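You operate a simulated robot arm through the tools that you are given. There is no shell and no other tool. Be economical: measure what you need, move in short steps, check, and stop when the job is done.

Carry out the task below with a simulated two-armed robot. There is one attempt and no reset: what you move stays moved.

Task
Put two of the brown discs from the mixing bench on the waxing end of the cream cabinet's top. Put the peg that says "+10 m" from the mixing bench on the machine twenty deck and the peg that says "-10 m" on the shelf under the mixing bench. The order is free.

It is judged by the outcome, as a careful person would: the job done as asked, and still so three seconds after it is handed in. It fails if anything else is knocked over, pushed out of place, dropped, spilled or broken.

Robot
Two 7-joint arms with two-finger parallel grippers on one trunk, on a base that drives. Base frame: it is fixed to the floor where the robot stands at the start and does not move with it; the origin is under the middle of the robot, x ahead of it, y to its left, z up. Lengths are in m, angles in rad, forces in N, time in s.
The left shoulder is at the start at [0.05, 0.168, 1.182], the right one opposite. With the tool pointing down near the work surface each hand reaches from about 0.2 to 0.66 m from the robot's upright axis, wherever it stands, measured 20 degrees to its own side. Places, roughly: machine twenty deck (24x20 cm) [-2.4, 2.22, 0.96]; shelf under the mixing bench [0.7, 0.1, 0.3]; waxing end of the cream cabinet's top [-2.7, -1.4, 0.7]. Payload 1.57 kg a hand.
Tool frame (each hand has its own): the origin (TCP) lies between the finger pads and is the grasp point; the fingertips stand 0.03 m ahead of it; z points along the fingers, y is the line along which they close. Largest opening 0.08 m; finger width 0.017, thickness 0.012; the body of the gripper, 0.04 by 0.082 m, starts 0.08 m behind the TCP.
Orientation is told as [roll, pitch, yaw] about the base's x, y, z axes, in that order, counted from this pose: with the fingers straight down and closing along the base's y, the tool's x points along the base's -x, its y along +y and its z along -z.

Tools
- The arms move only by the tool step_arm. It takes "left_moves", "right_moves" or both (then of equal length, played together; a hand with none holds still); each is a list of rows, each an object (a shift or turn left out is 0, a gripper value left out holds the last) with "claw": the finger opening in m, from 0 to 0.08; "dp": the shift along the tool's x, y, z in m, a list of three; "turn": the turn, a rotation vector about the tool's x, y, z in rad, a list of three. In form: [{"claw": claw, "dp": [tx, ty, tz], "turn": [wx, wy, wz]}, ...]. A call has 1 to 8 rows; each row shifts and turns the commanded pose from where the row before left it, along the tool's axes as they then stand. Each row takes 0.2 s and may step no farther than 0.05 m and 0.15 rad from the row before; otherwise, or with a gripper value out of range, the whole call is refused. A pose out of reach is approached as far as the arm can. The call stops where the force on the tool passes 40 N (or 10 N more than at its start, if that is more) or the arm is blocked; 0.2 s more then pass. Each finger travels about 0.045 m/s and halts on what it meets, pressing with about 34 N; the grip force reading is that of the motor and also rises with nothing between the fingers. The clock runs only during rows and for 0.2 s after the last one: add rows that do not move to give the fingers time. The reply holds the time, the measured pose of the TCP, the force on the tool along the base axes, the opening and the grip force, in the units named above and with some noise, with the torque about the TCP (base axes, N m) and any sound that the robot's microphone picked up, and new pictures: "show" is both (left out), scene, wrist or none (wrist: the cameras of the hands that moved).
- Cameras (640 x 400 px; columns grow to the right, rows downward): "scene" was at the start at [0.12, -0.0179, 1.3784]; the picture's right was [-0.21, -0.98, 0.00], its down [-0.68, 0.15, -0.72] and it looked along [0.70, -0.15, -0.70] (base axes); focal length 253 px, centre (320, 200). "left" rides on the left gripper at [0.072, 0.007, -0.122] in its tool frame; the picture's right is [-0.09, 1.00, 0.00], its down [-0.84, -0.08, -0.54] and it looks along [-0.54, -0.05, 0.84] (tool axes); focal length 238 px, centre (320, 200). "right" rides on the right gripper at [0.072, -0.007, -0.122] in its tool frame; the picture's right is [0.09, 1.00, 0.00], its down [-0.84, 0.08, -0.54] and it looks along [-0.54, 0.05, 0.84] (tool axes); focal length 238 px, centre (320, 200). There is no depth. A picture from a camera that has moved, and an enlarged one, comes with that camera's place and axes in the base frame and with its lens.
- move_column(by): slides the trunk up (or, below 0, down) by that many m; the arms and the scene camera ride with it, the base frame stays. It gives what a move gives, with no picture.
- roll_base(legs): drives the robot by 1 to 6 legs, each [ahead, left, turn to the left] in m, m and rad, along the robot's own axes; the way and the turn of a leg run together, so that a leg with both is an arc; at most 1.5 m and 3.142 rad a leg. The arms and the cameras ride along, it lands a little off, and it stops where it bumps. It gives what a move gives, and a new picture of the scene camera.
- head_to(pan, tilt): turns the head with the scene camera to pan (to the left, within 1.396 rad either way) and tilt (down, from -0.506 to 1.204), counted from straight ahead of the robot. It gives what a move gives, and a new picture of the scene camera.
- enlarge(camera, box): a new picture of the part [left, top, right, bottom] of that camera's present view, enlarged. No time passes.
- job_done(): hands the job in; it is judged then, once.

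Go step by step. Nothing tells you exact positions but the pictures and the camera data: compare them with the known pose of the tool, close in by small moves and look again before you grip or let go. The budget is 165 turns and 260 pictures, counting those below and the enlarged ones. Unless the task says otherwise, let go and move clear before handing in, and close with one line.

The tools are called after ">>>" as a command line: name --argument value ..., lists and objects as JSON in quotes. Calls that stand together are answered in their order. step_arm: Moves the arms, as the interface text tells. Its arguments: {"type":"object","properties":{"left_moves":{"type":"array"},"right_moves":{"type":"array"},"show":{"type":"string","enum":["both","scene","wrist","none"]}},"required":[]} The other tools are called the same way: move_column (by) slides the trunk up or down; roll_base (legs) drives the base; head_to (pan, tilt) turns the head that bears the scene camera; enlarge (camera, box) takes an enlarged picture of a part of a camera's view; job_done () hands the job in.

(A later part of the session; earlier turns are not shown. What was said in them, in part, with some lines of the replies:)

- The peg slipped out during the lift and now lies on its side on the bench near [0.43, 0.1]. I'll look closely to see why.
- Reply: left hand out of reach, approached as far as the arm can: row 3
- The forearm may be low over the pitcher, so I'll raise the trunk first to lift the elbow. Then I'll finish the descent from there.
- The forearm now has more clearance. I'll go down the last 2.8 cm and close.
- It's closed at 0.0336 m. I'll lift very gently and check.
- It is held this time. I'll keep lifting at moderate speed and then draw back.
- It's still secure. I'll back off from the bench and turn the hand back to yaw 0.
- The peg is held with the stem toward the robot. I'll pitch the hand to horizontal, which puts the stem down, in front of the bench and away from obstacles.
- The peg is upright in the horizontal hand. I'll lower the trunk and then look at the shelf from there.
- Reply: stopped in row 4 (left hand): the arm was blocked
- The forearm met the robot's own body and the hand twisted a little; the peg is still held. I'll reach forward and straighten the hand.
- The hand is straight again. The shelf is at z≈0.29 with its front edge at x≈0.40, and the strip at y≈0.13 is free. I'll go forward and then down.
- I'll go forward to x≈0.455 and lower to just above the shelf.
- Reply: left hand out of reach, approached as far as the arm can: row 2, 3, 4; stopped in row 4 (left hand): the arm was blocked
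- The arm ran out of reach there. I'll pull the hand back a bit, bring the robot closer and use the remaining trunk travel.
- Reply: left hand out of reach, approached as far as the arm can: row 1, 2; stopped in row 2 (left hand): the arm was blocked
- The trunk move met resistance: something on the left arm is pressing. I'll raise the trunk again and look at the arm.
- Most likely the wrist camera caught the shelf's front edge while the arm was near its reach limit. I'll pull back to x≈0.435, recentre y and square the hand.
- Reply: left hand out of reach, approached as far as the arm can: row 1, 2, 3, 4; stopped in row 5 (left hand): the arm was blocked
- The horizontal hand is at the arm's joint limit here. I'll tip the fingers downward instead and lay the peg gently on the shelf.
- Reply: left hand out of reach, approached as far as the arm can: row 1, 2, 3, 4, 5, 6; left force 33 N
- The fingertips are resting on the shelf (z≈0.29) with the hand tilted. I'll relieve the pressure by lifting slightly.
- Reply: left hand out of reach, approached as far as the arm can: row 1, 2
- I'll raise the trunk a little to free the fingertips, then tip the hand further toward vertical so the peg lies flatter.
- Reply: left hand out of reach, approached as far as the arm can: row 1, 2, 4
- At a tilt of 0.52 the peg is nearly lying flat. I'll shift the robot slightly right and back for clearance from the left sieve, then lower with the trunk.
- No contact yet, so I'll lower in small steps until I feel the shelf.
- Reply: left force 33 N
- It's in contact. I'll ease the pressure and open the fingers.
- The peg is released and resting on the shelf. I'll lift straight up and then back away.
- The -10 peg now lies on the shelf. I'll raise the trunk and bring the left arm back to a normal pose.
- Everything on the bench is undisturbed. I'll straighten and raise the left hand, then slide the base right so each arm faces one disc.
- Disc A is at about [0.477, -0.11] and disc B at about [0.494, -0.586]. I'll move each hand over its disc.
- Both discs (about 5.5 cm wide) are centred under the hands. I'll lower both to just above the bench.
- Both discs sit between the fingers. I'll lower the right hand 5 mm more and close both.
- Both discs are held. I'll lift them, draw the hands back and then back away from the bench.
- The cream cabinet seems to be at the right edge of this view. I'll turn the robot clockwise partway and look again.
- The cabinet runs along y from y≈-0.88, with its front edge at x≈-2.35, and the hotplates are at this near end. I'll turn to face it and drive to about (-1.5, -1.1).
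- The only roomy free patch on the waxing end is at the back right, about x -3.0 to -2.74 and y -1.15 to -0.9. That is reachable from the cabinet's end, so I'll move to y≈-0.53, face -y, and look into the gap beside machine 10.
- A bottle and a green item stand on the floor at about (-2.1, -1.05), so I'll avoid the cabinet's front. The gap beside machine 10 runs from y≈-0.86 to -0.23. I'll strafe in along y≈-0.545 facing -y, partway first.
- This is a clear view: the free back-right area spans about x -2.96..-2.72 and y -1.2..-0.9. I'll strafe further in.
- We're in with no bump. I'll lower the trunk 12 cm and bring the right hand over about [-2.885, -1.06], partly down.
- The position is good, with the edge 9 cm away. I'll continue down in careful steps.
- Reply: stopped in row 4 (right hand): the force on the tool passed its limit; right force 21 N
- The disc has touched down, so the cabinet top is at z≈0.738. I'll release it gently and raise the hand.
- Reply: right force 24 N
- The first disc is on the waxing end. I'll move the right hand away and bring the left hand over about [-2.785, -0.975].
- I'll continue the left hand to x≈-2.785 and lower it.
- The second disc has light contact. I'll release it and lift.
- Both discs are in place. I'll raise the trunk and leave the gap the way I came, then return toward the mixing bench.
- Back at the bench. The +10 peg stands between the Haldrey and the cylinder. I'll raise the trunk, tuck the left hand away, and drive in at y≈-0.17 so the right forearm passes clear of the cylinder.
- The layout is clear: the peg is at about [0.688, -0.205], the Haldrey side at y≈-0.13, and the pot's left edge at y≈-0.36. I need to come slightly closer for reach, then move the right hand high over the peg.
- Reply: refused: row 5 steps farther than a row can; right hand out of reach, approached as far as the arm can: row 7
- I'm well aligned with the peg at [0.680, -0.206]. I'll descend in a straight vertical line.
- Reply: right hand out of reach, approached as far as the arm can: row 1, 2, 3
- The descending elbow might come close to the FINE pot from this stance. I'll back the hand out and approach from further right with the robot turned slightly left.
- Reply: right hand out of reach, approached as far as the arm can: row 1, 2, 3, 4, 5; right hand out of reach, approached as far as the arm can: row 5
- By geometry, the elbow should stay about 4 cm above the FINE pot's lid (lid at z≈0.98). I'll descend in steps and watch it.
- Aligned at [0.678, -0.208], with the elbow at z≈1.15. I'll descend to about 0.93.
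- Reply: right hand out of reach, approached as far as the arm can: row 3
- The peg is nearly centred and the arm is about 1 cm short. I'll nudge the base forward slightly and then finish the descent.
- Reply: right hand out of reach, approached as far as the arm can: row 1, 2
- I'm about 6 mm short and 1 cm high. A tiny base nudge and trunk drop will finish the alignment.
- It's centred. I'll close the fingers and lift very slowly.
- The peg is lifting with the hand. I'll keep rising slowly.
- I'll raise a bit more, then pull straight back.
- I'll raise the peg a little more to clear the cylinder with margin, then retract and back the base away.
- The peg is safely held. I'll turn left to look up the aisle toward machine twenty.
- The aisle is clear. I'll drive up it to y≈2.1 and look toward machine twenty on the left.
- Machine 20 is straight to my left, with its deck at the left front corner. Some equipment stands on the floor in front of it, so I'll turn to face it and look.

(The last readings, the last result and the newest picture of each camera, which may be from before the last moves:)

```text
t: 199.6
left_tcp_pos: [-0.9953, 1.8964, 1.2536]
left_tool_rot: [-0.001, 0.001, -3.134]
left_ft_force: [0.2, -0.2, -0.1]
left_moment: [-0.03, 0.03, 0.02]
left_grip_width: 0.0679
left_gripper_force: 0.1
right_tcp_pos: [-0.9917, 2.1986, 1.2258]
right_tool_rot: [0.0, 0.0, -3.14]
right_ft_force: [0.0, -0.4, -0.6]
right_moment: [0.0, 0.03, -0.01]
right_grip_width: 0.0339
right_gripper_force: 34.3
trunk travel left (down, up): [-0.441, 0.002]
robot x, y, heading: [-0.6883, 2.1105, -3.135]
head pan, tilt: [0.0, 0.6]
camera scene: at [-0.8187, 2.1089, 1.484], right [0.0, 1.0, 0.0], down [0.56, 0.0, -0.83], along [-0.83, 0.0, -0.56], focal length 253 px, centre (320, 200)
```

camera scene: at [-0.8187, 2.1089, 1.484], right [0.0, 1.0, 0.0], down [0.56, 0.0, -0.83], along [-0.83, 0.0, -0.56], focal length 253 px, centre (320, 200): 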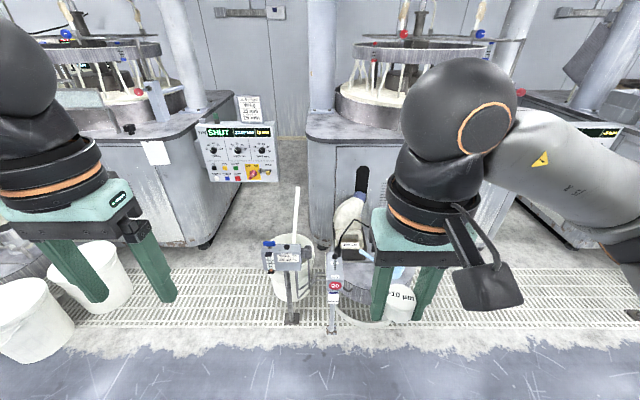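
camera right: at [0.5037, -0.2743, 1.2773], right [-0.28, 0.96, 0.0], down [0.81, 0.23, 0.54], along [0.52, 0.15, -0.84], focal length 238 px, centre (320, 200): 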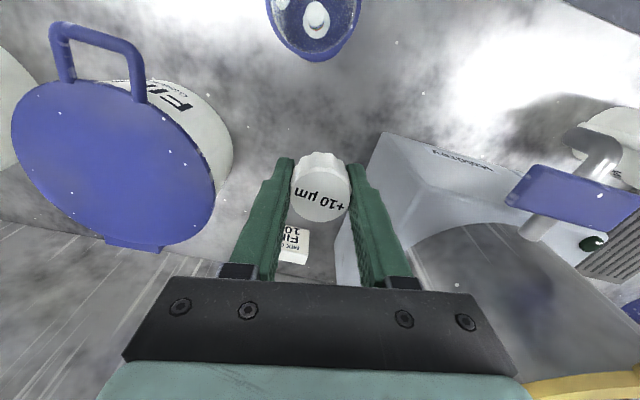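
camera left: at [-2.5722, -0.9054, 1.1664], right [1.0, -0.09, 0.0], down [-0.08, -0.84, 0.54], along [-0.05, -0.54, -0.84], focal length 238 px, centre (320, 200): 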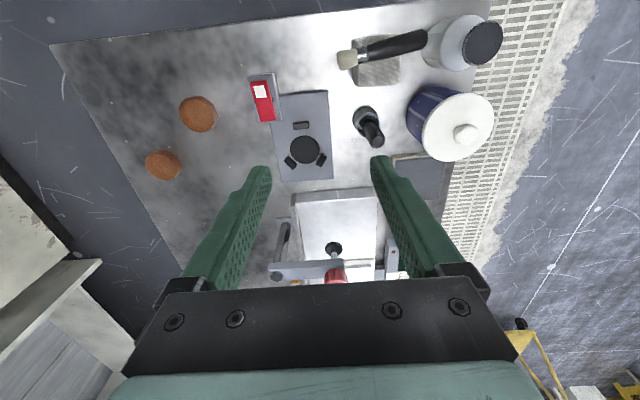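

The floor directly in front of the deck's left corner is occupied by a bucket, stands and a drum. I'll shift to the right (+y) to see whether I can approach from there.

>>> roll_base --legs '[[0, -0.7, 0]]'

>>> head_to --pan 0.25 --tilt 0.6

```text
t: 203.5
left_tcp_pos: [-0.9995, 2.6047, 1.255]
left_tool_rot: [-0.001, 0.0, -3.125]
left_ft_force: [0.9, 0.2, 0.3]
left_moment: [0.0, 0.01, 0.0]
left_grip_width: 0.068
left_gripper_force: 0.0
right_tcp_pos: [-0.9982, 2.9056, 1.2263]
right_tool_rot: [0.0, 0.0, -3.131]
right_ft_force: [-0.2, 0.4, -0.6]
right_moment: [0.02, -0.03, -0.02]
right_grip_width: 0.0338
right_gripper_force: 34.0
trunk travel left (down, up): [-0.441, 0.002]
robot x, y, heading: [-0.6969, 2.8211, -3.128]
head pan, tilt: [0.0, 0.6]
camera scene: at [-0.824, 2.8181, 1.484], right [-0.01, 1.0, 0.0], down [0.56, 0.01, -0.83], along [-0.82, -0.01, -0.56], focal length 253 px, centre (320, 200)
```

scene: 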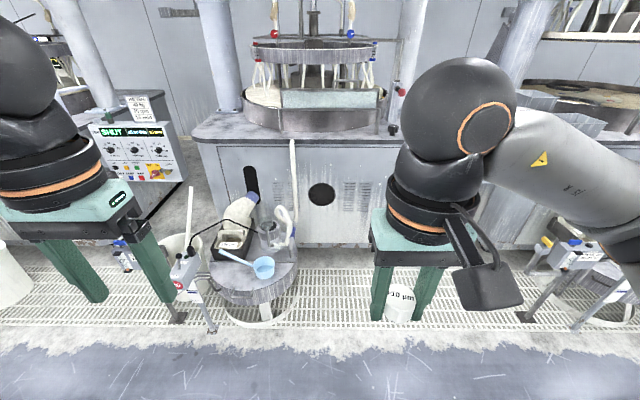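

```text
t: 204.2
left_tcp_pos: [-0.9977, 2.6038, 1.2549]
left_tool_rot: [-0.001, 0.001, -3.126]
left_ft_force: [0.1, 0.5, -0.1]
left_moment: [0.0, 0.03, -0.02]
left_grip_width: 0.068
left_gripper_force: 0.2
right_tcp_pos: [-0.9978, 2.9056, 1.2255]
right_tool_rot: [0.001, -0.001, -3.13]
right_ft_force: [0.6, -0.4, 0.0]
right_moment: [0.01, 0.01, 0.03]
right_grip_width: 0.0339
right_gripper_force: 33.8
trunk travel left (down, up): [-0.441, 0.002]
robot x, y, heading: [-0.6936, 2.816, -3.13]
head pan, tilt: [0.25, 0.6]
camera scene: at [-0.821, 2.796, 1.484], right [-0.26, 0.97, 0.0], down [0.55, 0.15, -0.83], along [-0.8, -0.21, -0.56], focal length 253 px, centre (320, 200)
```

scene: 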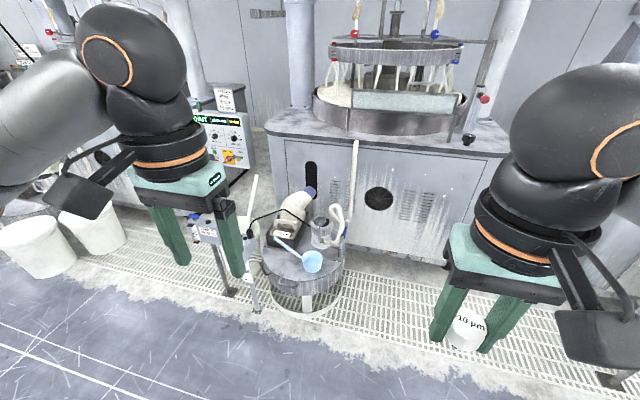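

I can see the deck corner at about (298,122). A drum stands before it and a bucket to its left, so I'll zoom in to measure the free floor.

>>> enlarge --camera "scene" --box '[180, 90, 420, 330]'

>>> head_to --pan 0.75 --tilt 0.55

```text
1.67 times, centred on (300, 210) of scene
camera zoom: at [-0.821, 2.796, 1.484], right [-0.26, 0.97, 0.0], down [0.55, 0.15, -0.83], along [-0.8, -0.21, -0.56], focal length 421 px, centre (353, 183)
```

zoom: 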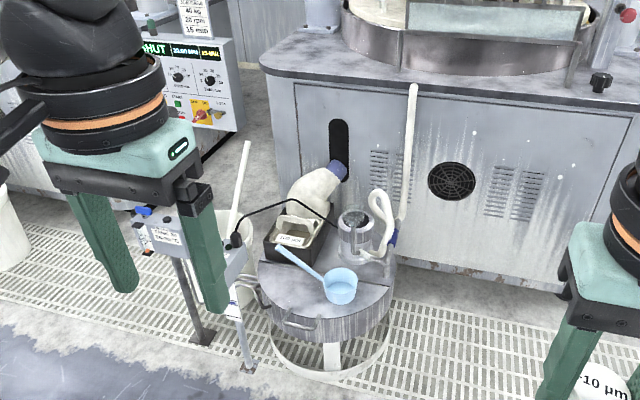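

```text
t: 205.2
left_tcp_pos: [-0.9978, 2.6041, 1.2543]
left_tool_rot: [0.0, 0.001, -3.124]
left_ft_force: [0.1, 0.0, 0.8]
left_moment: [0.0, 0.02, 0.0]
left_grip_width: 0.0679
left_gripper_force: 0.0
right_tcp_pos: [-0.9976, 2.9057, 1.2258]
right_tool_rot: [0.001, 0.0, -3.13]
right_ft_force: [0.6, -0.5, -0.2]
right_moment: [-0.03, 0.0, 0.0]
right_grip_width: 0.0342
right_gripper_force: 33.9
trunk travel left (down, up): [-0.441, 0.002]
robot x, y, heading: [-0.6969, 2.8171, -3.131]
head pan, tilt: [0.75, 0.55]
camera scene: at [-0.8006, 2.7569, 1.4885], right [-0.69, 0.72, 0.0], down [0.38, 0.36, -0.85], along [-0.62, -0.59, -0.52], focal length 253 px, centre (320, 200)
```

scene: 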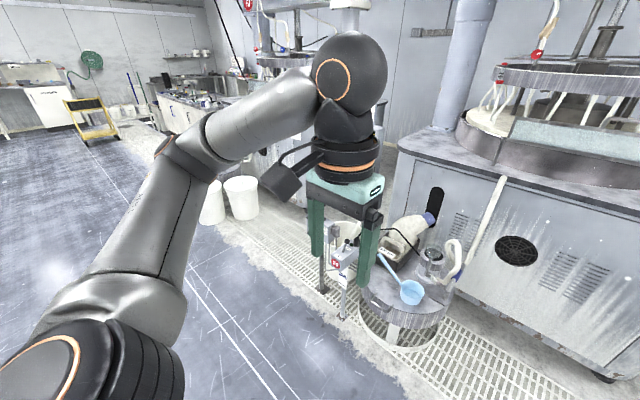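

The drum, stands and bucket block the front, but the gap between machines 10 and 20 looks usable. I'll go to about (-1.6, 1.47) first, turn partway toward the deck, and look.

>>> roll_base --legs '[[0, 1.35, 0], [0.9, 0, 0], [0, 0, -1.2]]'

>>> head_to --pan 0.35 --tilt 0.85

```text
t: 219.3
left_tcp_pos: [-1.8822, 1.626, 1.2549]
left_tool_rot: [0.001, -0.002, 1.985]
left_ft_force: [-0.5, -0.2, -0.8]
left_moment: [0.0, 0.0, 0.01]
left_grip_width: 0.0679
left_gripper_force: 0.0
right_tcp_pos: [-1.6036, 1.7432, 1.2261]
right_tool_rot: [0.0, -0.001, 1.98]
right_ft_force: [0.1, 0.4, -0.9]
right_moment: [0.04, 0.02, 0.0]
right_grip_width: 0.034
right_gripper_force: 33.9
trunk travel left (down, up): [-0.441, 0.002]
robot x, y, heading: [-1.5705, 1.4283, 1.975]
head pan, tilt: [0.75, 0.55]
camera scene: at [-1.6643, 1.503, 1.4885], right [0.4, 0.92, 0.0], down [0.48, -0.21, -0.85], along [-0.78, 0.34, -0.52], focal length 253 px, centre (320, 200)
```

scene: 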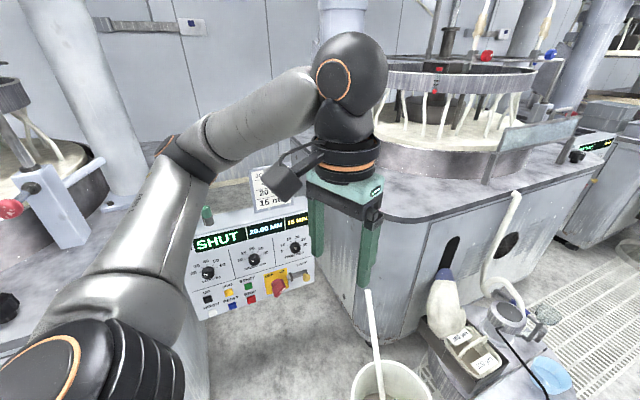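

```text
t: 220.1
left_tcp_pos: [-1.8827, 1.6262, 1.2544]
left_tool_rot: [0.003, 0.0, 1.984]
left_ft_force: [0.1, 0.8, -0.3]
left_moment: [-0.02, -0.02, 0.02]
left_grip_width: 0.0681
left_gripper_force: 0.1
right_tcp_pos: [-1.604, 1.7437, 1.2267]
right_tool_rot: [0.0, -0.001, 1.98]
right_ft_force: [0.2, -0.5, 0.3]
right_moment: [0.01, 0.0, -0.03]
right_grip_width: 0.0339
right_gripper_force: 33.6
trunk travel left (down, up): [-0.441, 0.002]
robot x, y, heading: [-1.5644, 1.4299, 1.977]
head pan, tilt: [0.351, 0.85]
camera scene: at [-1.636, 1.5237, 1.4631], right [0.72, 0.69, 0.0], down [0.52, -0.54, -0.66], along [-0.46, 0.48, -0.75], focal length 253 px, centre (320, 200)
```

scene: 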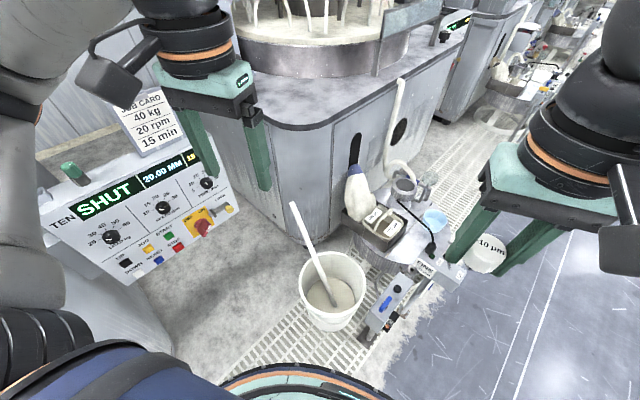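

From here the card panel of machine ten occupies x≈-2.4 at y 1.3–1.8, and the bucket is at about (-1.92, 1.93). A stance near (-2.16, 1.49) with heading 2.6 should clear both and bring the right shoulder close to the deck. I'll go most of the way and check.

>>> roll_base --legs '[[0, 0, 0.62], [0.205, 0.24, 0], [0.146, 0.029, 0]]'

>>> head_to --pan -0.75 --tilt 0.95

```text
t: 224.9
left_tcp_pos: [-2.3801, 1.3685, 1.255]
left_tool_rot: [-0.001, 0.0, 2.587]
left_ft_force: [-0.2, 0.0, 0.0]
left_moment: [-0.01, -0.01, 0.01]
left_grip_width: 0.068
left_gripper_force: 0.1
right_tcp_pos: [-2.216, 1.6219, 1.2254]
right_tool_rot: [0.002, 0.001, 2.583]
right_ft_force: [-0.7, -0.1, -0.8]
right_moment: [-0.01, -0.01, -0.01]
right_grip_width: 0.0339
right_gripper_force: 33.3
trunk travel left (down, up): [-0.441, 0.002]
robot x, y, heading: [-2.0097, 1.3887, 2.581]
head pan, tilt: [0.351, 0.85]
camera scene: at [-2.1194, 1.4231, 1.463], right [0.21, 0.98, 0.0], down [0.74, -0.16, -0.66], along [-0.65, 0.14, -0.75], focal length 253 px, centre (320, 200)
```

scene: 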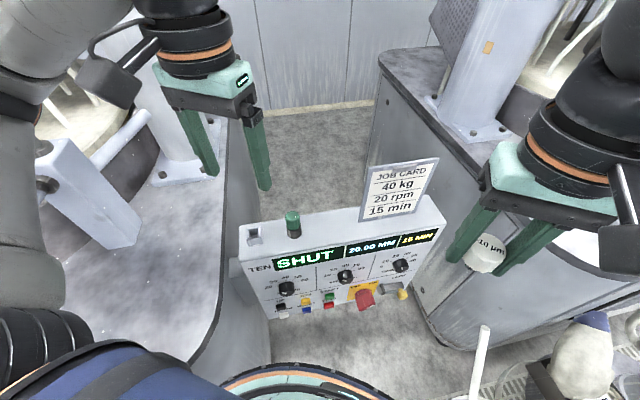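

```text
t: 226.2
left_tcp_pos: [-2.3795, 1.3687, 1.2544]
left_tool_rot: [-0.001, 0.0, 2.586]
left_ft_force: [-0.3, 0.0, 0.4]
left_moment: [0.01, -0.02, 0.0]
left_grip_width: 0.0679
left_gripper_force: 0.0
right_tcp_pos: [-2.2158, 1.622, 1.2255]
right_tool_rot: [0.0, 0.0, 2.583]
right_ft_force: [0.1, 0.2, -0.1]
right_moment: [0.01, 0.02, 0.02]
right_grip_width: 0.0339
right_gripper_force: 34.1
trunk travel left (down, up): [-0.441, 0.002]
robot x, y, heading: [-2.0095, 1.3854, 2.578]
head pan, tilt: [-0.75, 0.949]
camera scene: at [-2.0608, 1.4768, 1.4556], right [0.97, 0.26, 0.0], down [0.21, -0.79, -0.58], along [-0.15, 0.56, -0.81], focal length 253 px, centre (320, 200)
```

scene: 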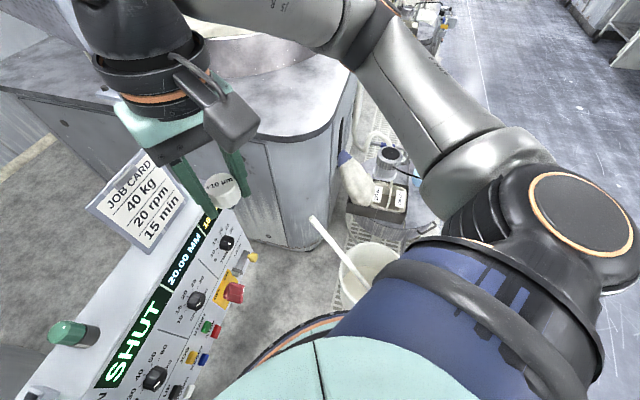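

The measurements are consistent: the bucket centre is at about (-1.945, 1.925), the panel starts at x≈-2.4, and the deck's free area is around (-2.35, 2.17). I'll make the last short drive.

>>> roll_base --legs '[[0.197, -0.012, 0]]'

```text
t: 227.8
left_tcp_pos: [-2.5411, 1.4843, 1.2543]
left_tool_rot: [0.0, -0.001, 2.587]
left_ft_force: [-0.1, 0.0, 0.4]
left_moment: [-0.04, -0.04, -0.01]
left_grip_width: 0.0679
left_gripper_force: 0.0
right_tcp_pos: [-2.3771, 1.7355, 1.2248]
right_tool_rot: [0.0, 0.0, 2.582]
right_ft_force: [0.1, 0.6, -0.3]
right_moment: [0.0, -0.03, -0.02]
right_grip_width: 0.034
right_gripper_force: 33.9
trunk travel left (down, up): [-0.441, 0.002]
robot x, y, heading: [-2.1688, 1.5011, 2.578]
head pan, tilt: [-0.75, 0.949]
camera scene: at [-2.2226, 1.5923, 1.4555], right [0.97, 0.26, 0.0], down [0.21, -0.79, -0.58], along [-0.15, 0.56, -0.81], focal length 253 px, centre (320, 200)
```

scene: 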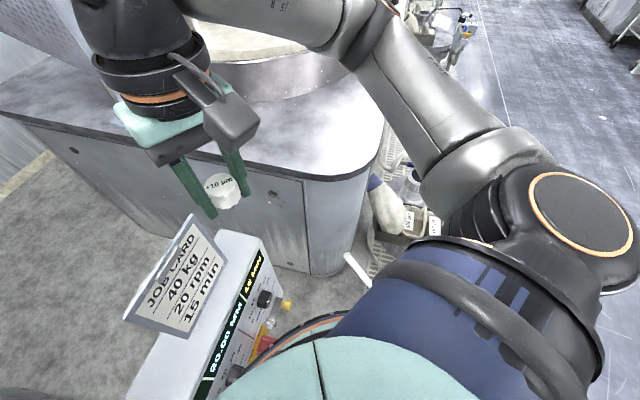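

I arrived without contact. The deck is ahead and right, so I'll move the right hand over it toward about (-2.36, 2.17).

>>> step_arm --right_moves '[{"dp": [-0.0235, -0.041, 0.0]}, {"dp": [-0.0235, -0.041, 0.0]}, {"dp": [-0.0235, -0.041, 0.012]}, {"dp": [-0.0235, -0.041, 0.012]}, {"dp": [-0.0235, -0.041, 0.012]}, {"dp": [-0.0235, -0.041, 0.012]}, {"dp": [-0.0235, -0.041, 0.012]}]'

```text
t: 229.4
left_tcp_pos: [-2.5414, 1.4846, 1.2549]
left_tool_rot: [0.0, -0.001, 2.585]
left_ft_force: [0.4, 0.1, -1.0]
left_moment: [0.01, 0.0, 0.02]
left_grip_width: 0.0679
left_gripper_force: 0.0
right_tcp_pos: [-2.3651, 2.0725, 1.1626]
right_tool_rot: [0.001, 0.002, 2.579]
right_ft_force: [-0.9, -0.6, -0.6]
right_moment: [0.0, 0.0, 0.01]
right_grip_width: 0.0339
right_gripper_force: 33.9
trunk travel left (down, up): [-0.441, 0.002]
robot x, y, heading: [-2.1702, 1.5066, 2.581]
head pan, tilt: [-0.75, 0.949]
camera scene: at [-2.2221, 1.5926, 1.4555], right [0.97, 0.26, 0.0], down [0.21, -0.79, -0.58], along [-0.15, 0.56, -0.81], focal length 253 px, centre (320, 200)
camera right: at [-2.2988, 2.0392, 1.2857], right [-0.45, -0.89, 0.0], down [-0.75, 0.38, 0.54], along [-0.48, 0.24, -0.84], focal length 238 px, centre (320, 200)
```

scene: 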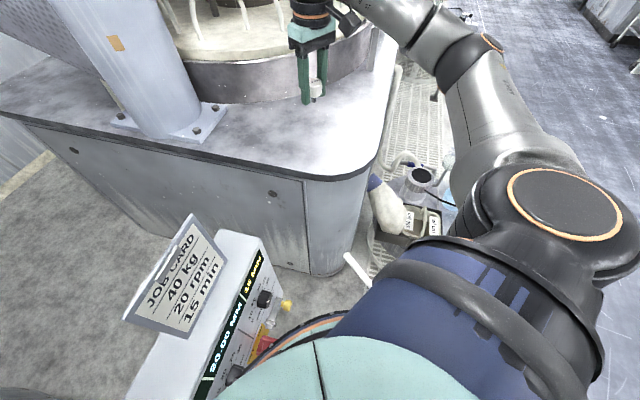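
right: 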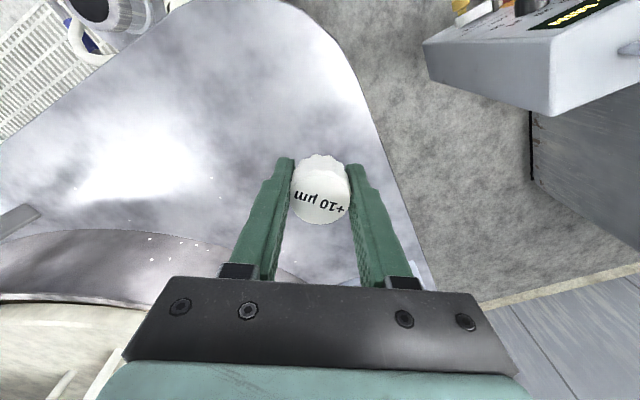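

The peg is above the deck. I'll move about 10 cm further in and lower.

>>> step_arm --right_moves '[{"dp": [-0.0177, -0.0313, 0.02]}, {"dp": [-0.0177, -0.0313, 0.025]}, {"dp": [-0.0177, -0.0313, 0.025]}, {"dp": [0, 0, 0.03]}]'

```text
t: 230.4
left_tcp_pos: [-2.5404, 1.484, 1.2553]
left_tool_rot: [0.0, 0.0, 2.583]
left_ft_force: [1.0, -0.3, -0.1]
left_moment: [-0.02, 0.03, -0.02]
left_grip_width: 0.0678
left_gripper_force: 0.2
right_tcp_pos: [-2.3587, 2.1498, 1.0837]
right_tool_rot: [-0.001, -0.001, 2.583]
right_ft_force: [-0.2, -0.7, -0.5]
right_moment: [-0.01, 0.0, 0.02]
right_grip_width: 0.0339
right_gripper_force: 33.9
right hand out of reach, approached as far as the arm can: row 3
trunk travel left (down, up): [-0.441, 0.002]
robot x, y, heading: [-2.1676, 1.5012, 2.582]
head pan, tilt: [-0.75, 0.949]
camera scene: at [-2.222, 1.5926, 1.4555], right [0.97, 0.26, 0.0], down [0.21, -0.79, -0.58], along [-0.15, 0.56, -0.81], focal length 253 px, centre (320, 200)
camera right: at [-2.2942, 2.1178, 1.2058], right [-0.45, -0.89, 0.0], down [-0.75, 0.38, 0.54], along [-0.48, 0.24, -0.84], focal length 238 px, centre (320, 200)
```

scene: 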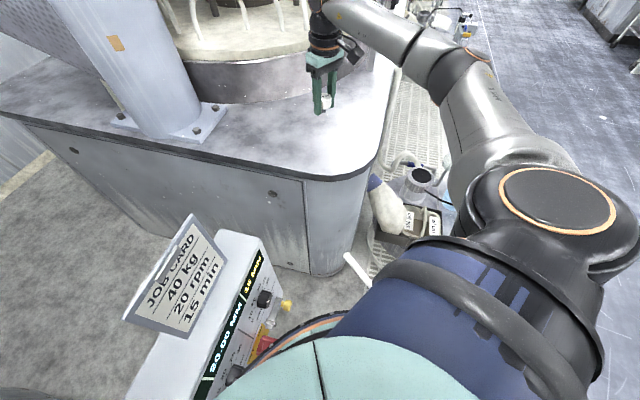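
right: 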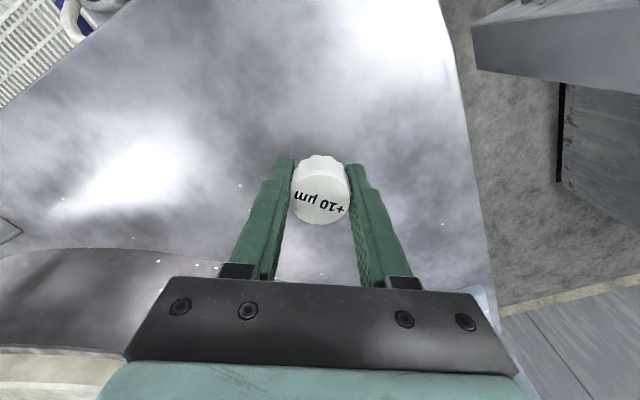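

To be well inside the deck area I'll nudge the base 3 cm toward it, then keep lowering.

>>> roll_base --legs '[[0.028, -0.015, 0]]'

>>> step_arm --right_moves '[{"dp": [0, 0, 0.025]}, {"dp": [0, 0, 0.025]}]' --show "wrist"

```text
t: 231.3
left_tcp_pos: [-2.5461, 1.5003, 1.2548]
left_tool_rot: [0.002, -0.001, 2.588]
left_ft_force: [0.3, 0.7, 0.3]
left_moment: [0.03, 0.02, 0.04]
left_grip_width: 0.0681
left_gripper_force: 0.0
right_tcp_pos: [-2.3663, 2.1666, 1.084]
right_tool_rot: [0.001, -0.002, 2.584]
right_ft_force: [-0.9, 0.1, -0.2]
right_moment: [-0.03, 0.01, 0.02]
right_grip_width: 0.034
right_gripper_force: 33.8
trunk travel left (down, up): [-0.441, 0.002]
robot x, y, heading: [-2.1763, 1.5175, 2.587]
head pan, tilt: [-0.75, 0.949]
heard: click, click
stopped in leg 1: the robot was blocked; the commanded pose is now the measured one
camera scene: at [-2.2273, 1.6089, 1.4557], right [0.97, 0.26, 0.0], down [0.21, -0.79, -0.58], along [-0.15, 0.56, -0.81], focal length 253 px, centre (320, 200)
```

scene: 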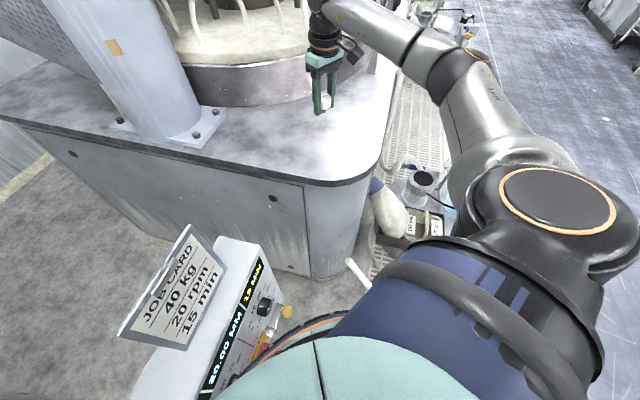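

```text
t: 231.9
left_tcp_pos: [-2.548, 1.5002, 1.2544]
left_tool_rot: [0.002, -0.002, 2.587]
left_ft_force: [-0.4, -0.3, -0.3]
left_moment: [-0.05, 0.01, 0.01]
left_grip_width: 0.0679
left_gripper_force: 0.1
right_tcp_pos: [-2.367, 2.1658, 1.0357]
right_tool_rot: [0.001, -0.004, 2.584]
right_ft_force: [0.1, 0.3, -0.5]
right_moment: [0.02, 0.01, -0.01]
right_grip_width: 0.0342
right_gripper_force: 33.6
trunk travel left (down, up): [-0.441, 0.002]
robot x, y, heading: [-2.1814, 1.5174, 2.583]
head pan, tilt: [-0.75, 0.949]
camera right: at [-2.3025, 2.1338, 1.1573], right [-0.45, -0.89, 0.0], down [-0.75, 0.38, 0.54], along [-0.49, 0.24, -0.84], focal length 238 px, centre (320, 200)
```

right: 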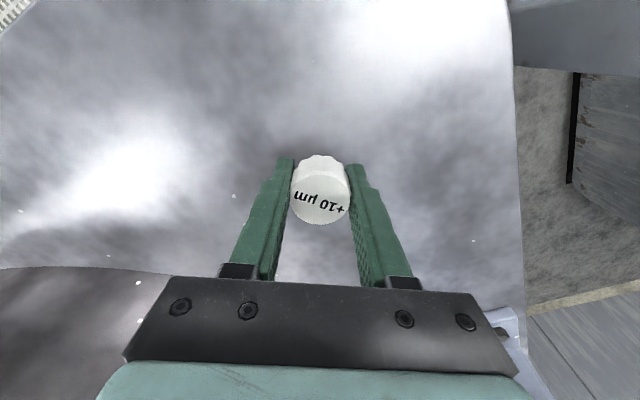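

The base touched something at the last nudge and I heard clicks. I'll check the panel before continuing.

>>> enlarge --camera "scene" --box '[120, 220, 320, 400]'

>>> head_to --pan -0.2 --tilt 1.1

```text
2.22 times, centred on (220, 310) of scene
camera zoom: at [-2.2278, 1.6089, 1.4557], right [0.97, 0.26, 0.0], down [0.21, -0.79, -0.58], along [-0.15, 0.56, -0.81], focal length 562 px, centre (542, -44)
```

zoom: 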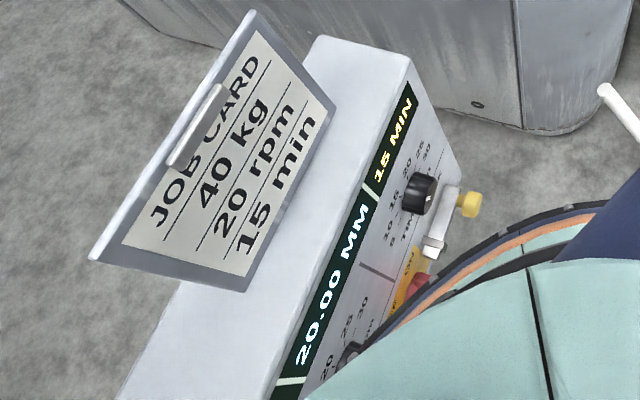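

```text
t: 232.8
left_tcp_pos: [-2.548, 1.4999, 1.2549]
left_tool_rot: [0.002, -0.002, 2.589]
left_ft_force: [-0.5, 0.1, 0.7]
left_moment: [0.0, 0.02, 0.01]
left_grip_width: 0.0681
left_gripper_force: 0.0
right_tcp_pos: [-2.3676, 2.1661, 1.0367]
right_tool_rot: [0.002, -0.004, 2.586]
right_ft_force: [0.2, -0.1, 0.0]
right_moment: [0.03, -0.01, -0.01]
right_grip_width: 0.034
right_gripper_force: 34.4
trunk travel left (down, up): [-0.441, 0.002]
robot x, y, heading: [-2.1777, 1.5204, 2.58]
head pan, tilt: [-0.201, 1.1]
camera scene: at [-2.2548, 1.5821, 1.4456], right [0.69, 0.73, 0.0], down [0.65, -0.61, -0.46], along [-0.33, 0.31, -0.89], focal length 253 px, centre (320, 200)
```

scene: 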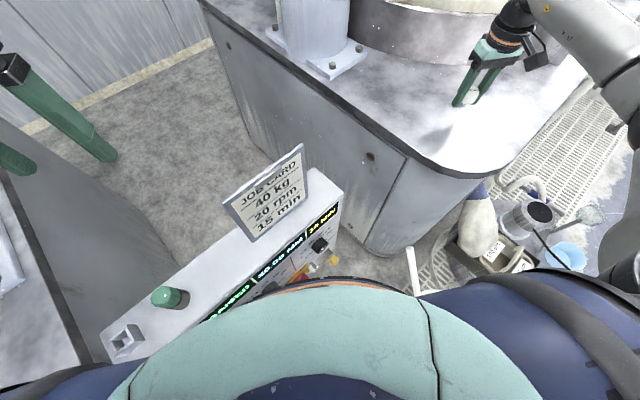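

>>> enlarge --camera "scene" --box '[190, 190, 360, 330]'

```text
2.86 times, centred on (275, 260) of scene
camera zoom: at [-2.2548, 1.5821, 1.4456], right [0.69, 0.73, 0.0], down [0.65, -0.61, -0.46], along [-0.33, 0.31, -0.89], focal length 722 px, centre (449, 29)
```

zoom: 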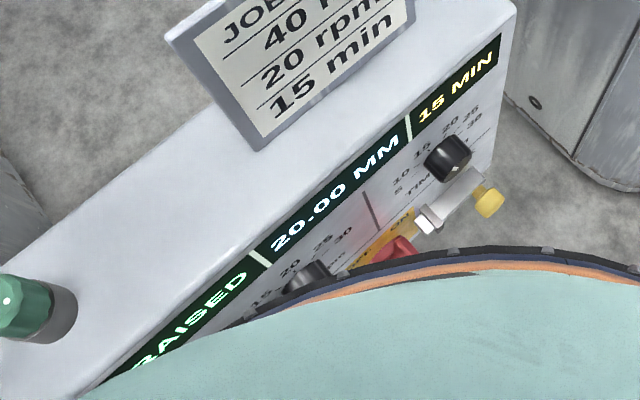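

My torso pressed one of panel TEN's buttons: the display went from "SHUT" to "RAISED". I'll back off first, finish placing the peg, and then see about restoring the panel.

>>> roll_base --legs '[[-0.03, 0.0, 0]]'

>>> step_arm --right_moves '[{"dp": [0, 0, 0.015]}, {"dp": [0, 0, 0.012]}, {}]'

```text
t: 233.5
left_tcp_pos: [-2.546, 1.4989, 1.2543]
left_tool_rot: [0.002, 0.0, 2.588]
left_ft_force: [0.2, -0.5, 0.2]
left_moment: [0.01, -0.01, 0.0]
left_grip_width: 0.0682
left_gripper_force: 0.1
right_tcp_pos: [-2.367, 2.1662, 1.0348]
right_tool_rot: [0.0, -0.002, 2.586]
right_ft_force: [0.0, -0.3, -0.5]
right_moment: [-0.01, 0.02, -0.02]
right_grip_width: 0.034
right_gripper_force: 33.9
trunk travel left (down, up): [-0.441, 0.002]
robot x, y, heading: [-2.1742, 1.5206, 2.585]
head pan, tilt: [-0.201, 1.1]
stopped in leg 1: the robot was blocked; the commanded pose is now the measured one
camera scene: at [-2.2536, 1.5817, 1.4455], right [0.69, 0.73, 0.0], down [0.65, -0.61, -0.46], along [-0.33, 0.31, -0.89], focal length 253 px, centre (320, 200)
```

scene: 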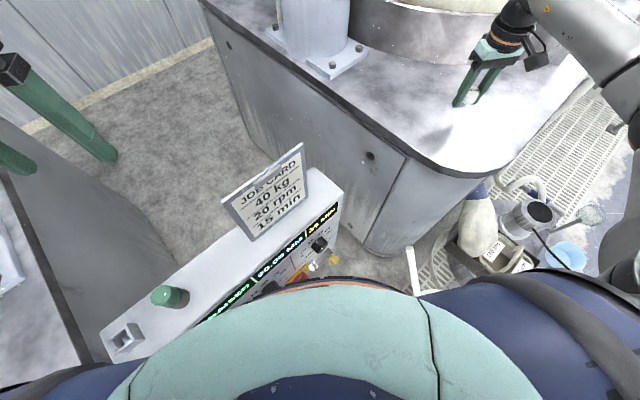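

```text
t: 234.3
left_tcp_pos: [-2.546, 1.4988, 1.2561]
left_tool_rot: [0.001, -0.002, 2.59]
left_ft_force: [0.2, 1.1, 0.6]
left_moment: [0.01, -0.04, 0.0]
left_grip_width: 0.068
left_gripper_force: 0.0
right_tcp_pos: [-2.3664, 2.166, 1.0088]
right_tool_rot: [0.003, -0.004, 2.585]
right_ft_force: [0.4, 0.7, -1.4]
right_moment: [0.0, 0.0, 0.02]
right_grip_width: 0.0338
right_gripper_force: 34.0
trunk travel left (down, up): [-0.441, 0.002]
robot x, y, heading: [-2.1771, 1.5149, 2.577]
head pan, tilt: [-0.201, 1.1]
camera scene: at [-2.2541, 1.5817, 1.4455], right [0.69, 0.73, 0.0], down [0.65, -0.61, -0.46], along [-0.33, 0.31, -0.89], focal length 253 px, centre (320, 200)
camera right: at [-2.3012, 2.1333, 1.1303], right [-0.45, -0.89, 0.0], down [-0.75, 0.38, 0.54], along [-0.49, 0.24, -0.84], focal length 238 px, centre (320, 200)
```

scene: 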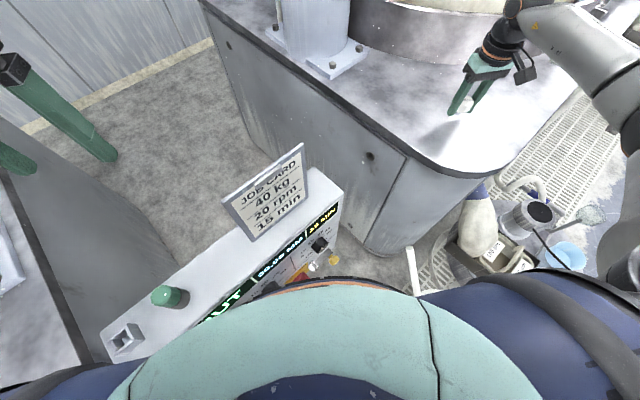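
right: 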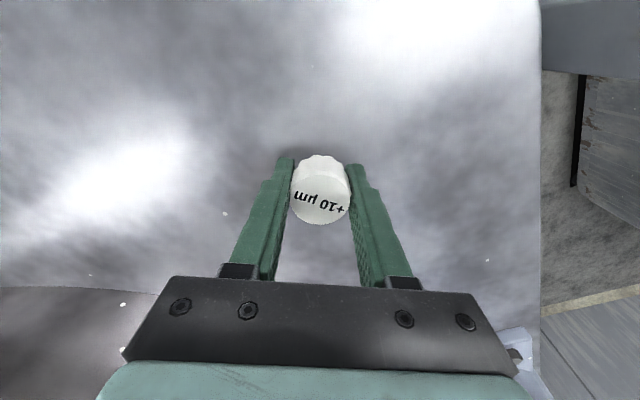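

>>> enlarge --camera "scene" --box '[190, 190, 360, 330]'

```text
2.86 times, centred on (275, 260) of scene
camera zoom: at [-2.2541, 1.5817, 1.4455], right [0.69, 0.73, 0.0], down [0.65, -0.61, -0.46], along [-0.33, 0.31, -0.89], focal length 722 px, centre (449, 29)
```

zoom: 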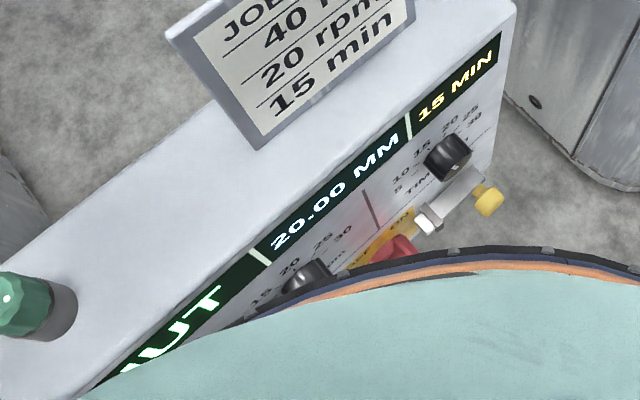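

The display shows "SHUT" again, as it was originally. I'll lower the peg the last bit in fine steps.

>>> step_arm --right_moves '[{"dp": [0, 0, 0.004]}, {"dp": [0, 0, 0.003]}, {"dp": [0, 0, 0.003]}, {}]' --show "none"

```text
t: 235.3
left_tcp_pos: [-2.546, 1.4987, 1.2552]
left_tool_rot: [0.001, -0.002, 2.588]
left_ft_force: [-0.2, -0.3, 0.3]
left_moment: [0.01, 0.02, 0.0]
left_grip_width: 0.0681
left_gripper_force: 0.0
right_tcp_pos: [-2.3662, 2.1651, 0.9996]
right_tool_rot: [0.001, -0.003, 2.585]
right_ft_force: [0.0, 0.1, 0.4]
right_moment: [0.01, -0.05, -0.02]
right_grip_width: 0.0338
right_gripper_force: 34.0
trunk travel left (down, up): [-0.441, 0.002]
robot x, y, heading: [-2.18, 1.5198, 2.584]
head pan, tilt: [-0.201, 1.1]
```

>>> step_arm --right_moves '[{"dp": [0, 0, 0.002]}, {"dp": [0, 0, 0.002]}, {}]' --show "wrist"

```text
t: 236.1
left_tcp_pos: [-2.5457, 1.4997, 1.2557]
left_tool_rot: [0.001, -0.002, 2.588]
left_ft_force: [0.2, 0.8, -0.1]
left_moment: [0.01, 0.01, 0.02]
left_grip_width: 0.0679
left_gripper_force: 0.0
right_tcp_pos: [-2.3673, 2.1661, 0.9952]
right_tool_rot: [0.001, -0.003, 2.585]
right_ft_force: [0.8, 0.0, -0.3]
right_moment: [-0.01, 0.01, -0.01]
right_grip_width: 0.0338
right_gripper_force: 34.0
trunk travel left (down, up): [-0.441, 0.002]
robot x, y, heading: [-2.1765, 1.5162, 2.585]
head pan, tilt: [-0.201, 1.1]
camera right: at [-2.3017, 2.133, 1.1167], right [-0.45, -0.89, 0.0], down [-0.75, 0.38, 0.54], along [-0.49, 0.24, -0.84], focal length 238 px, centre (320, 200)
```

right: 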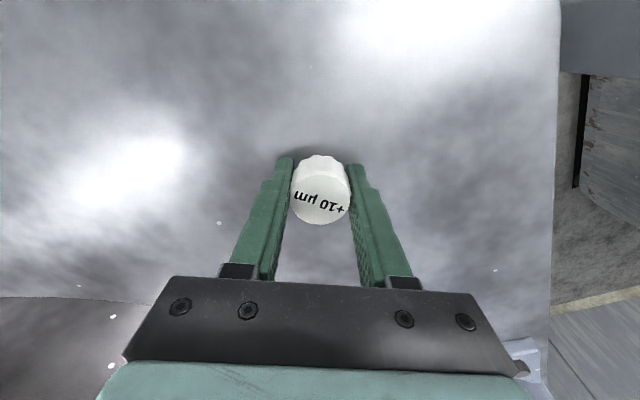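

>>> step_arm --right_moves '[{"dp": [0, 0, 0.002]}, {"dp": [0, 0, 0.0015]}, {"dp": [0, 0, 0.0015]}, {}]' --show "none"

```text
t: 237.1
left_tcp_pos: [-2.5442, 1.4976, 1.2567]
left_tool_rot: [0.0, -0.005, 2.588]
left_ft_force: [-1.5, -1.0, 0.1]
left_moment: [-0.03, 0.03, -0.03]
left_grip_width: 0.0681
left_gripper_force: 0.0
right_tcp_pos: [-2.3671, 2.1641, 0.9945]
right_tool_rot: [-0.001, -0.009, 2.581]
right_ft_force: [4.4, 4.0, 26.2]
right_moment: [0.14, -0.13, 0.01]
right_grip_width: 0.0335
right_gripper_force: 34.1
trunk travel left (down, up): [-0.441, 0.002]
robot x, y, heading: [-2.1797, 1.5233, 2.584]
head pan, tilt: [-0.201, 1.1]
```

Contact made. I'll ease the pressure, then open slowly.

>>> step_arm --right_moves '[{"dp": [0, 0, -0.0025]}, {}, {"claw": 0.038}, {"claw": 0.042}, {"claw": 0.048}, {"claw": 0.056}, {"claw": 0.062}]' --show "wrist"

```text
t: 238.7
left_tcp_pos: [-2.546, 1.4994, 1.2546]
left_tool_rot: [0.002, -0.002, 2.59]
left_ft_force: [0.5, -0.4, 0.0]
left_moment: [0.0, -0.02, 0.01]
left_grip_width: 0.068
left_gripper_force: 0.1
right_tcp_pos: [-2.368, 2.1654, 0.9923]
right_tool_rot: [0.002, -0.005, 2.585]
right_ft_force: [0.1, 0.9, -0.2]
right_moment: [0.05, 0.02, -0.03]
right_grip_width: 0.0621
right_gripper_force: 0.0
trunk travel left (down, up): [-0.441, 0.002]
robot x, y, heading: [-2.1786, 1.5153, 2.579]
head pan, tilt: [-0.201, 1.1]
camera right: at [-2.3021, 2.1325, 1.1139], right [-0.45, -0.89, 0.0], down [-0.75, 0.38, 0.54], along [-0.49, 0.24, -0.84], focal length 238 px, centre (320, 200)
```

right: 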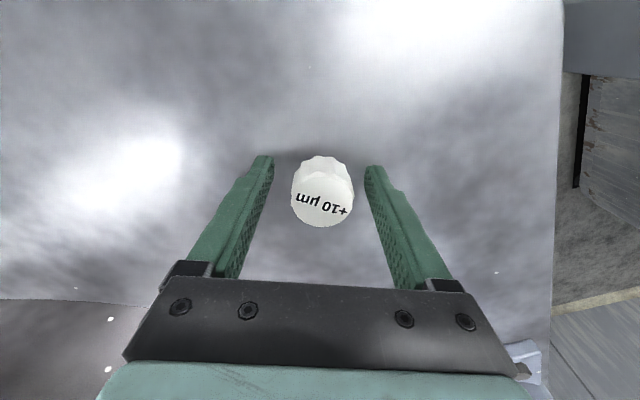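

The peg stands on its own. I'll raise the hand straight up and check.

>>> step_arm --right_moves '[{"dp": [0, 0, -0.01]}, {"dp": [0, 0, -0.02]}, {"dp": [0, 0, -0.03]}, {"dp": [0, 0, -0.035]}, {"dp": [0, 0, -0.035]}, {"dp": [0, 0, -0.035]}]'

```text
t: 240.1
left_tcp_pos: [-2.5454, 1.4994, 1.2558]
left_tool_rot: [0.003, -0.003, 2.59]
left_ft_force: [-0.8, 0.6, -1.2]
left_moment: [-0.04, 0.0, 0.01]
left_grip_width: 0.0678
left_gripper_force: 0.0
right_tcp_pos: [-2.3671, 2.1651, 1.159]
right_tool_rot: [0.0, -0.002, 2.585]
right_ft_force: [0.0, -0.5, 0.4]
right_moment: [0.0, -0.03, -0.03]
right_grip_width: 0.0619
right_gripper_force: 0.0
trunk travel left (down, up): [-0.441, 0.002]
robot x, y, heading: [-2.1776, 1.5176, 2.582]
head pan, tilt: [-0.201, 1.1]
camera scene: at [-2.254, 1.5813, 1.4455], right [0.69, 0.73, 0.0], down [0.65, -0.61, -0.46], along [-0.33, 0.31, -0.89], focal length 253 px, centre (320, 200)
camera right: at [-2.3023, 2.1325, 1.2805], right [-0.45, -0.89, 0.0], down [-0.75, 0.38, 0.54], along [-0.49, 0.24, -0.84], focal length 238 px, centre (320, 200)
```

scene: 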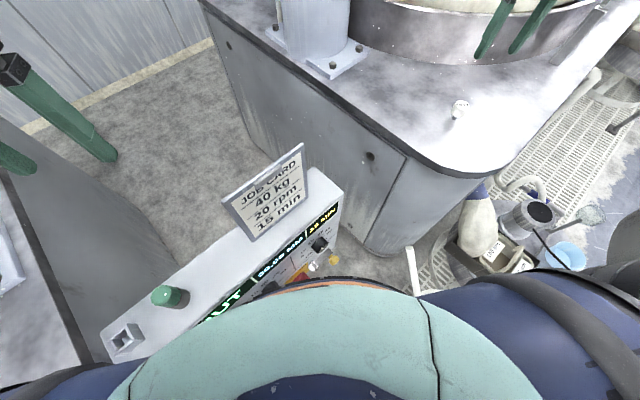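
right: 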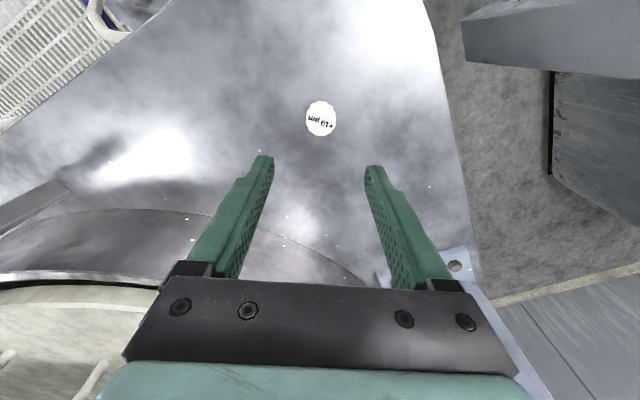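

The +10 peg stands upright on machine twenty's deck and panel TEN still reads "SHUT". I'll retract the right hand toward the body and then back out the way I came.

>>> step_arm --right_moves '[{"dp": [0.0235, 0.041, -0.01]}, {"dp": [0.0235, 0.041, -0.01]}, {"dp": [0.0235, 0.041, -0.01]}, {"dp": [0.0235, 0.041, -0.01]}, {"dp": [0.0235, 0.041, -0.01]}, {"dp": [0.0235, 0.041, 0]}, {"dp": [0.0235, 0.041, 0]}]' --show "none"

>>> roll_base --legs '[[-0.06, 0.0, 0]]'

```text
t: 241.7
left_tcp_pos: [-2.5466, 1.4996, 1.2565]
left_tool_rot: [0.002, -0.003, 2.588]
left_ft_force: [-0.7, -1.1, -0.9]
left_moment: [-0.02, -0.01, 0.0]
left_grip_width: 0.0679
left_gripper_force: 0.0
right_tcp_pos: [-2.3805, 1.8303, 1.2071]
right_tool_rot: [-0.002, -0.004, 2.585]
right_ft_force: [0.8, -0.6, -0.8]
right_moment: [-0.01, -0.04, 0.02]
right_grip_width: 0.0618
right_gripper_force: 0.1
trunk travel left (down, up): [-0.441, 0.002]
robot x, y, heading: [-2.179, 1.5186, 2.583]
head pan, tilt: [-0.201, 1.1]
```

```text
t: 242.7
left_tcp_pos: [-2.4968, 1.4664, 1.2553]
left_tool_rot: [0.0, -0.001, 2.589]
left_ft_force: [0.7, -0.2, 0.3]
left_moment: [-0.01, -0.01, 0.0]
left_grip_width: 0.0677
left_gripper_force: 0.1
right_tcp_pos: [-2.3286, 1.7987, 1.2056]
right_tool_rot: [0.0, -0.003, 2.585]
right_ft_force: [0.3, 0.1, 0.2]
right_moment: [0.01, 0.04, -0.01]
right_grip_width: 0.062
right_gripper_force: 0.0
trunk travel left (down, up): [-0.441, 0.002]
robot x, y, heading: [-2.1266, 1.4853, 2.586]
head pan, tilt: [-0.201, 1.1]
camera scene: at [-2.2041, 1.5492, 1.4455], right [0.69, 0.73, 0.0], down [0.65, -0.61, -0.46], along [-0.33, 0.31, -0.89], focal length 253 px, centre (320, 200)
```

scene: 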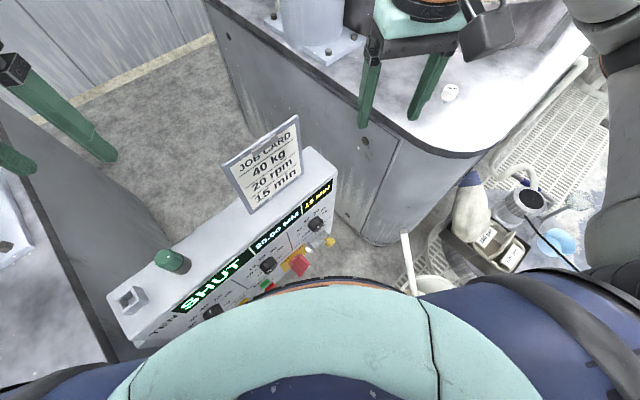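

I'm free of the panel with no further clicks. I'll back out fully and check the panel and bucket.

>>> roll_base --legs '[[-0.14, 0.01, 0], [-0.146, -0.029, 0], [-0.25, -0.1, 0]]'

>>> head_to --pan -0.1 --tilt 0.75

>>> enlarge --camera "scene" --box '[200, 60, 520, 300]'

```text
t: 246.5
left_tcp_pos: [-1.9771, 1.2835, 1.2549]
left_tool_rot: [0.0, 0.001, 2.584]
left_ft_force: [1.1, 0.1, 0.1]
left_moment: [-0.01, 0.04, -0.01]
left_grip_width: 0.0679
left_gripper_force: 0.1
right_tcp_pos: [-1.8103, 1.6153, 1.2069]
right_tool_rot: [-0.002, -0.002, 2.579]
right_ft_force: [0.0, -0.5, 0.6]
right_moment: [0.02, 0.0, 0.02]
right_grip_width: 0.0618
right_gripper_force: 0.0
trunk travel left (down, up): [-0.441, 0.002]
robot x, y, heading: [-1.6102, 1.3023, 2.579]
head pan, tilt: [-0.201, 1.1]
camera scene: at [-1.6859, 1.3645, 1.4454], right [0.69, 0.72, 0.0], down [0.64, -0.62, -0.45], along [-0.33, 0.31, -0.89], focal length 253 px, centre (320, 200)
```

scene: 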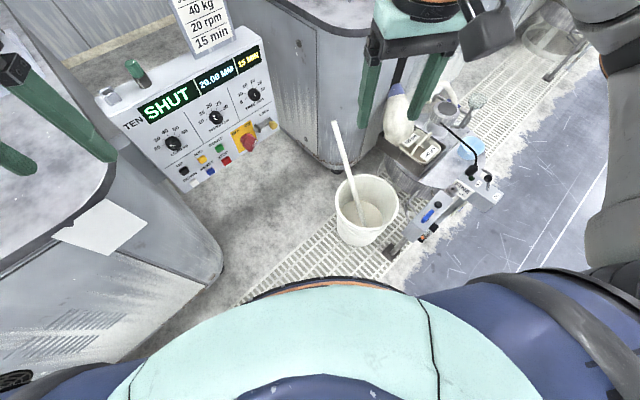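

```text
t: 247.3
left_tcp_pos: [-1.979, 1.2837, 1.2552]
left_tool_rot: [0.001, 0.001, 2.583]
left_ft_force: [-0.1, -1.2, 0.4]
left_moment: [0.02, 0.0, -0.02]
left_grip_width: 0.0679
left_gripper_force: 0.0
right_tcp_pos: [-1.8092, 1.6132, 1.2063]
right_tool_rot: [-0.001, -0.001, 2.58]
right_ft_force: [0.3, 0.0, 1.0]
right_moment: [-0.06, 0.04, 0.02]
right_grip_width: 0.062
right_gripper_force: 0.0
trunk travel left (down, up): [-0.441, 0.002]
robot x, y, heading: [-1.6082, 1.303, 2.577]
head pan, tilt: [-0.099, 0.75]
camera scene: at [-1.7063, 1.372, 1.4711], right [0.62, 0.79, 0.0], down [0.54, -0.42, -0.73], along [-0.58, 0.45, -0.68], focal length 253 px, centre (320, 200)
```

scene: 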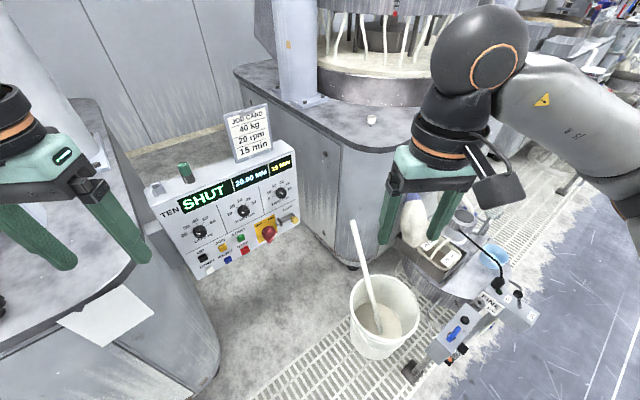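

```text
1.67 times, centred on (360, 180) of scene
camera zoom: at [-1.7063, 1.372, 1.4711], right [0.62, 0.79, 0.0], down [0.54, -0.42, -0.73], along [-0.58, 0.45, -0.68], focal length 421 px, centre (253, 233)
```

zoom: 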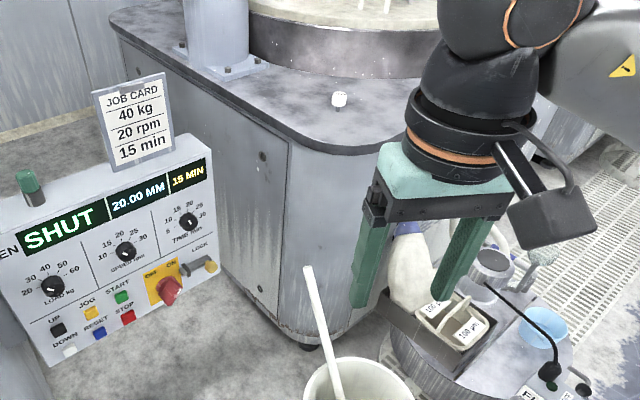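

>>> enlarge --camera "scene" --box '[140, 130, 310, 290]'

>>> enlarge --camera "scene" --box '[340, 95, 400, 135]'

```text
2.50 times, centred on (225, 210) of scene
camera zoom: at [-1.7063, 1.372, 1.4711], right [0.62, 0.79, 0.0], down [0.54, -0.42, -0.73], along [-0.58, 0.45, -0.68], focal length 632 px, centre (558, 175)
```

zoom: 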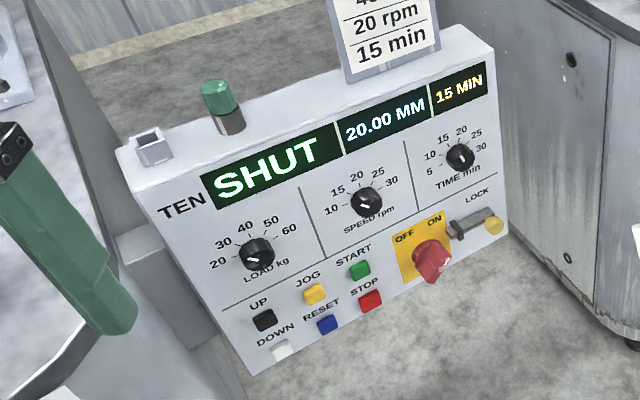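

```text
10.00 times, centred on (370, 115) of scene
camera zoom: at [-1.7063, 1.372, 1.4711], right [0.62, 0.79, 0.0], down [0.54, -0.42, -0.73], along [-0.58, 0.45, -0.68], focal length 2528 px, centre (-180, 1050)
```

zoom: 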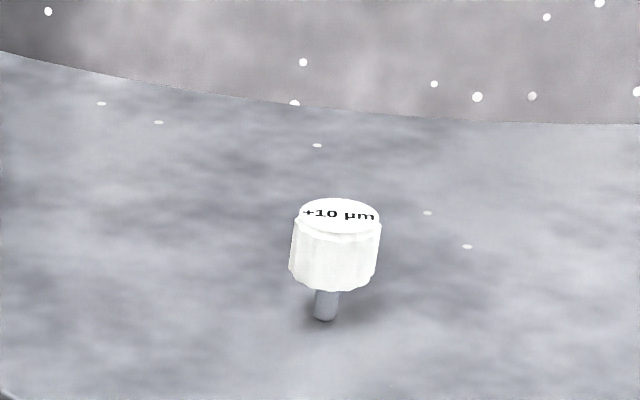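

All four pieces are where you asked: the +10 µm peg stands upright on machine twenty's deck and the -10 µm peg lies on its side on the shelf under the mixing bench. Both brown discs are on the waxing end of the cream cabinet. My body bumped machine ten's panel while I was reaching for the deck, which raised the machine for a moment; the panel reads SHUT again, and the readouts are as before. The hands are clear, so I'm handing in.

>>> job_done

```text
The job is handed in.
```

The job is handed in: both brown discs are on the waxing end of the cream cabinet, the "+10 µm" peg stands on machine twenty's deck, and the "-10 µm" peg lies on its side on the shelf under the mixing bench. Two slips along the way: the "-10 µm" peg fell a few centimetres onto the bench on the first lift, and I bumped machine ten's panel, which went from SHUT to RAISED and back to SHUT.
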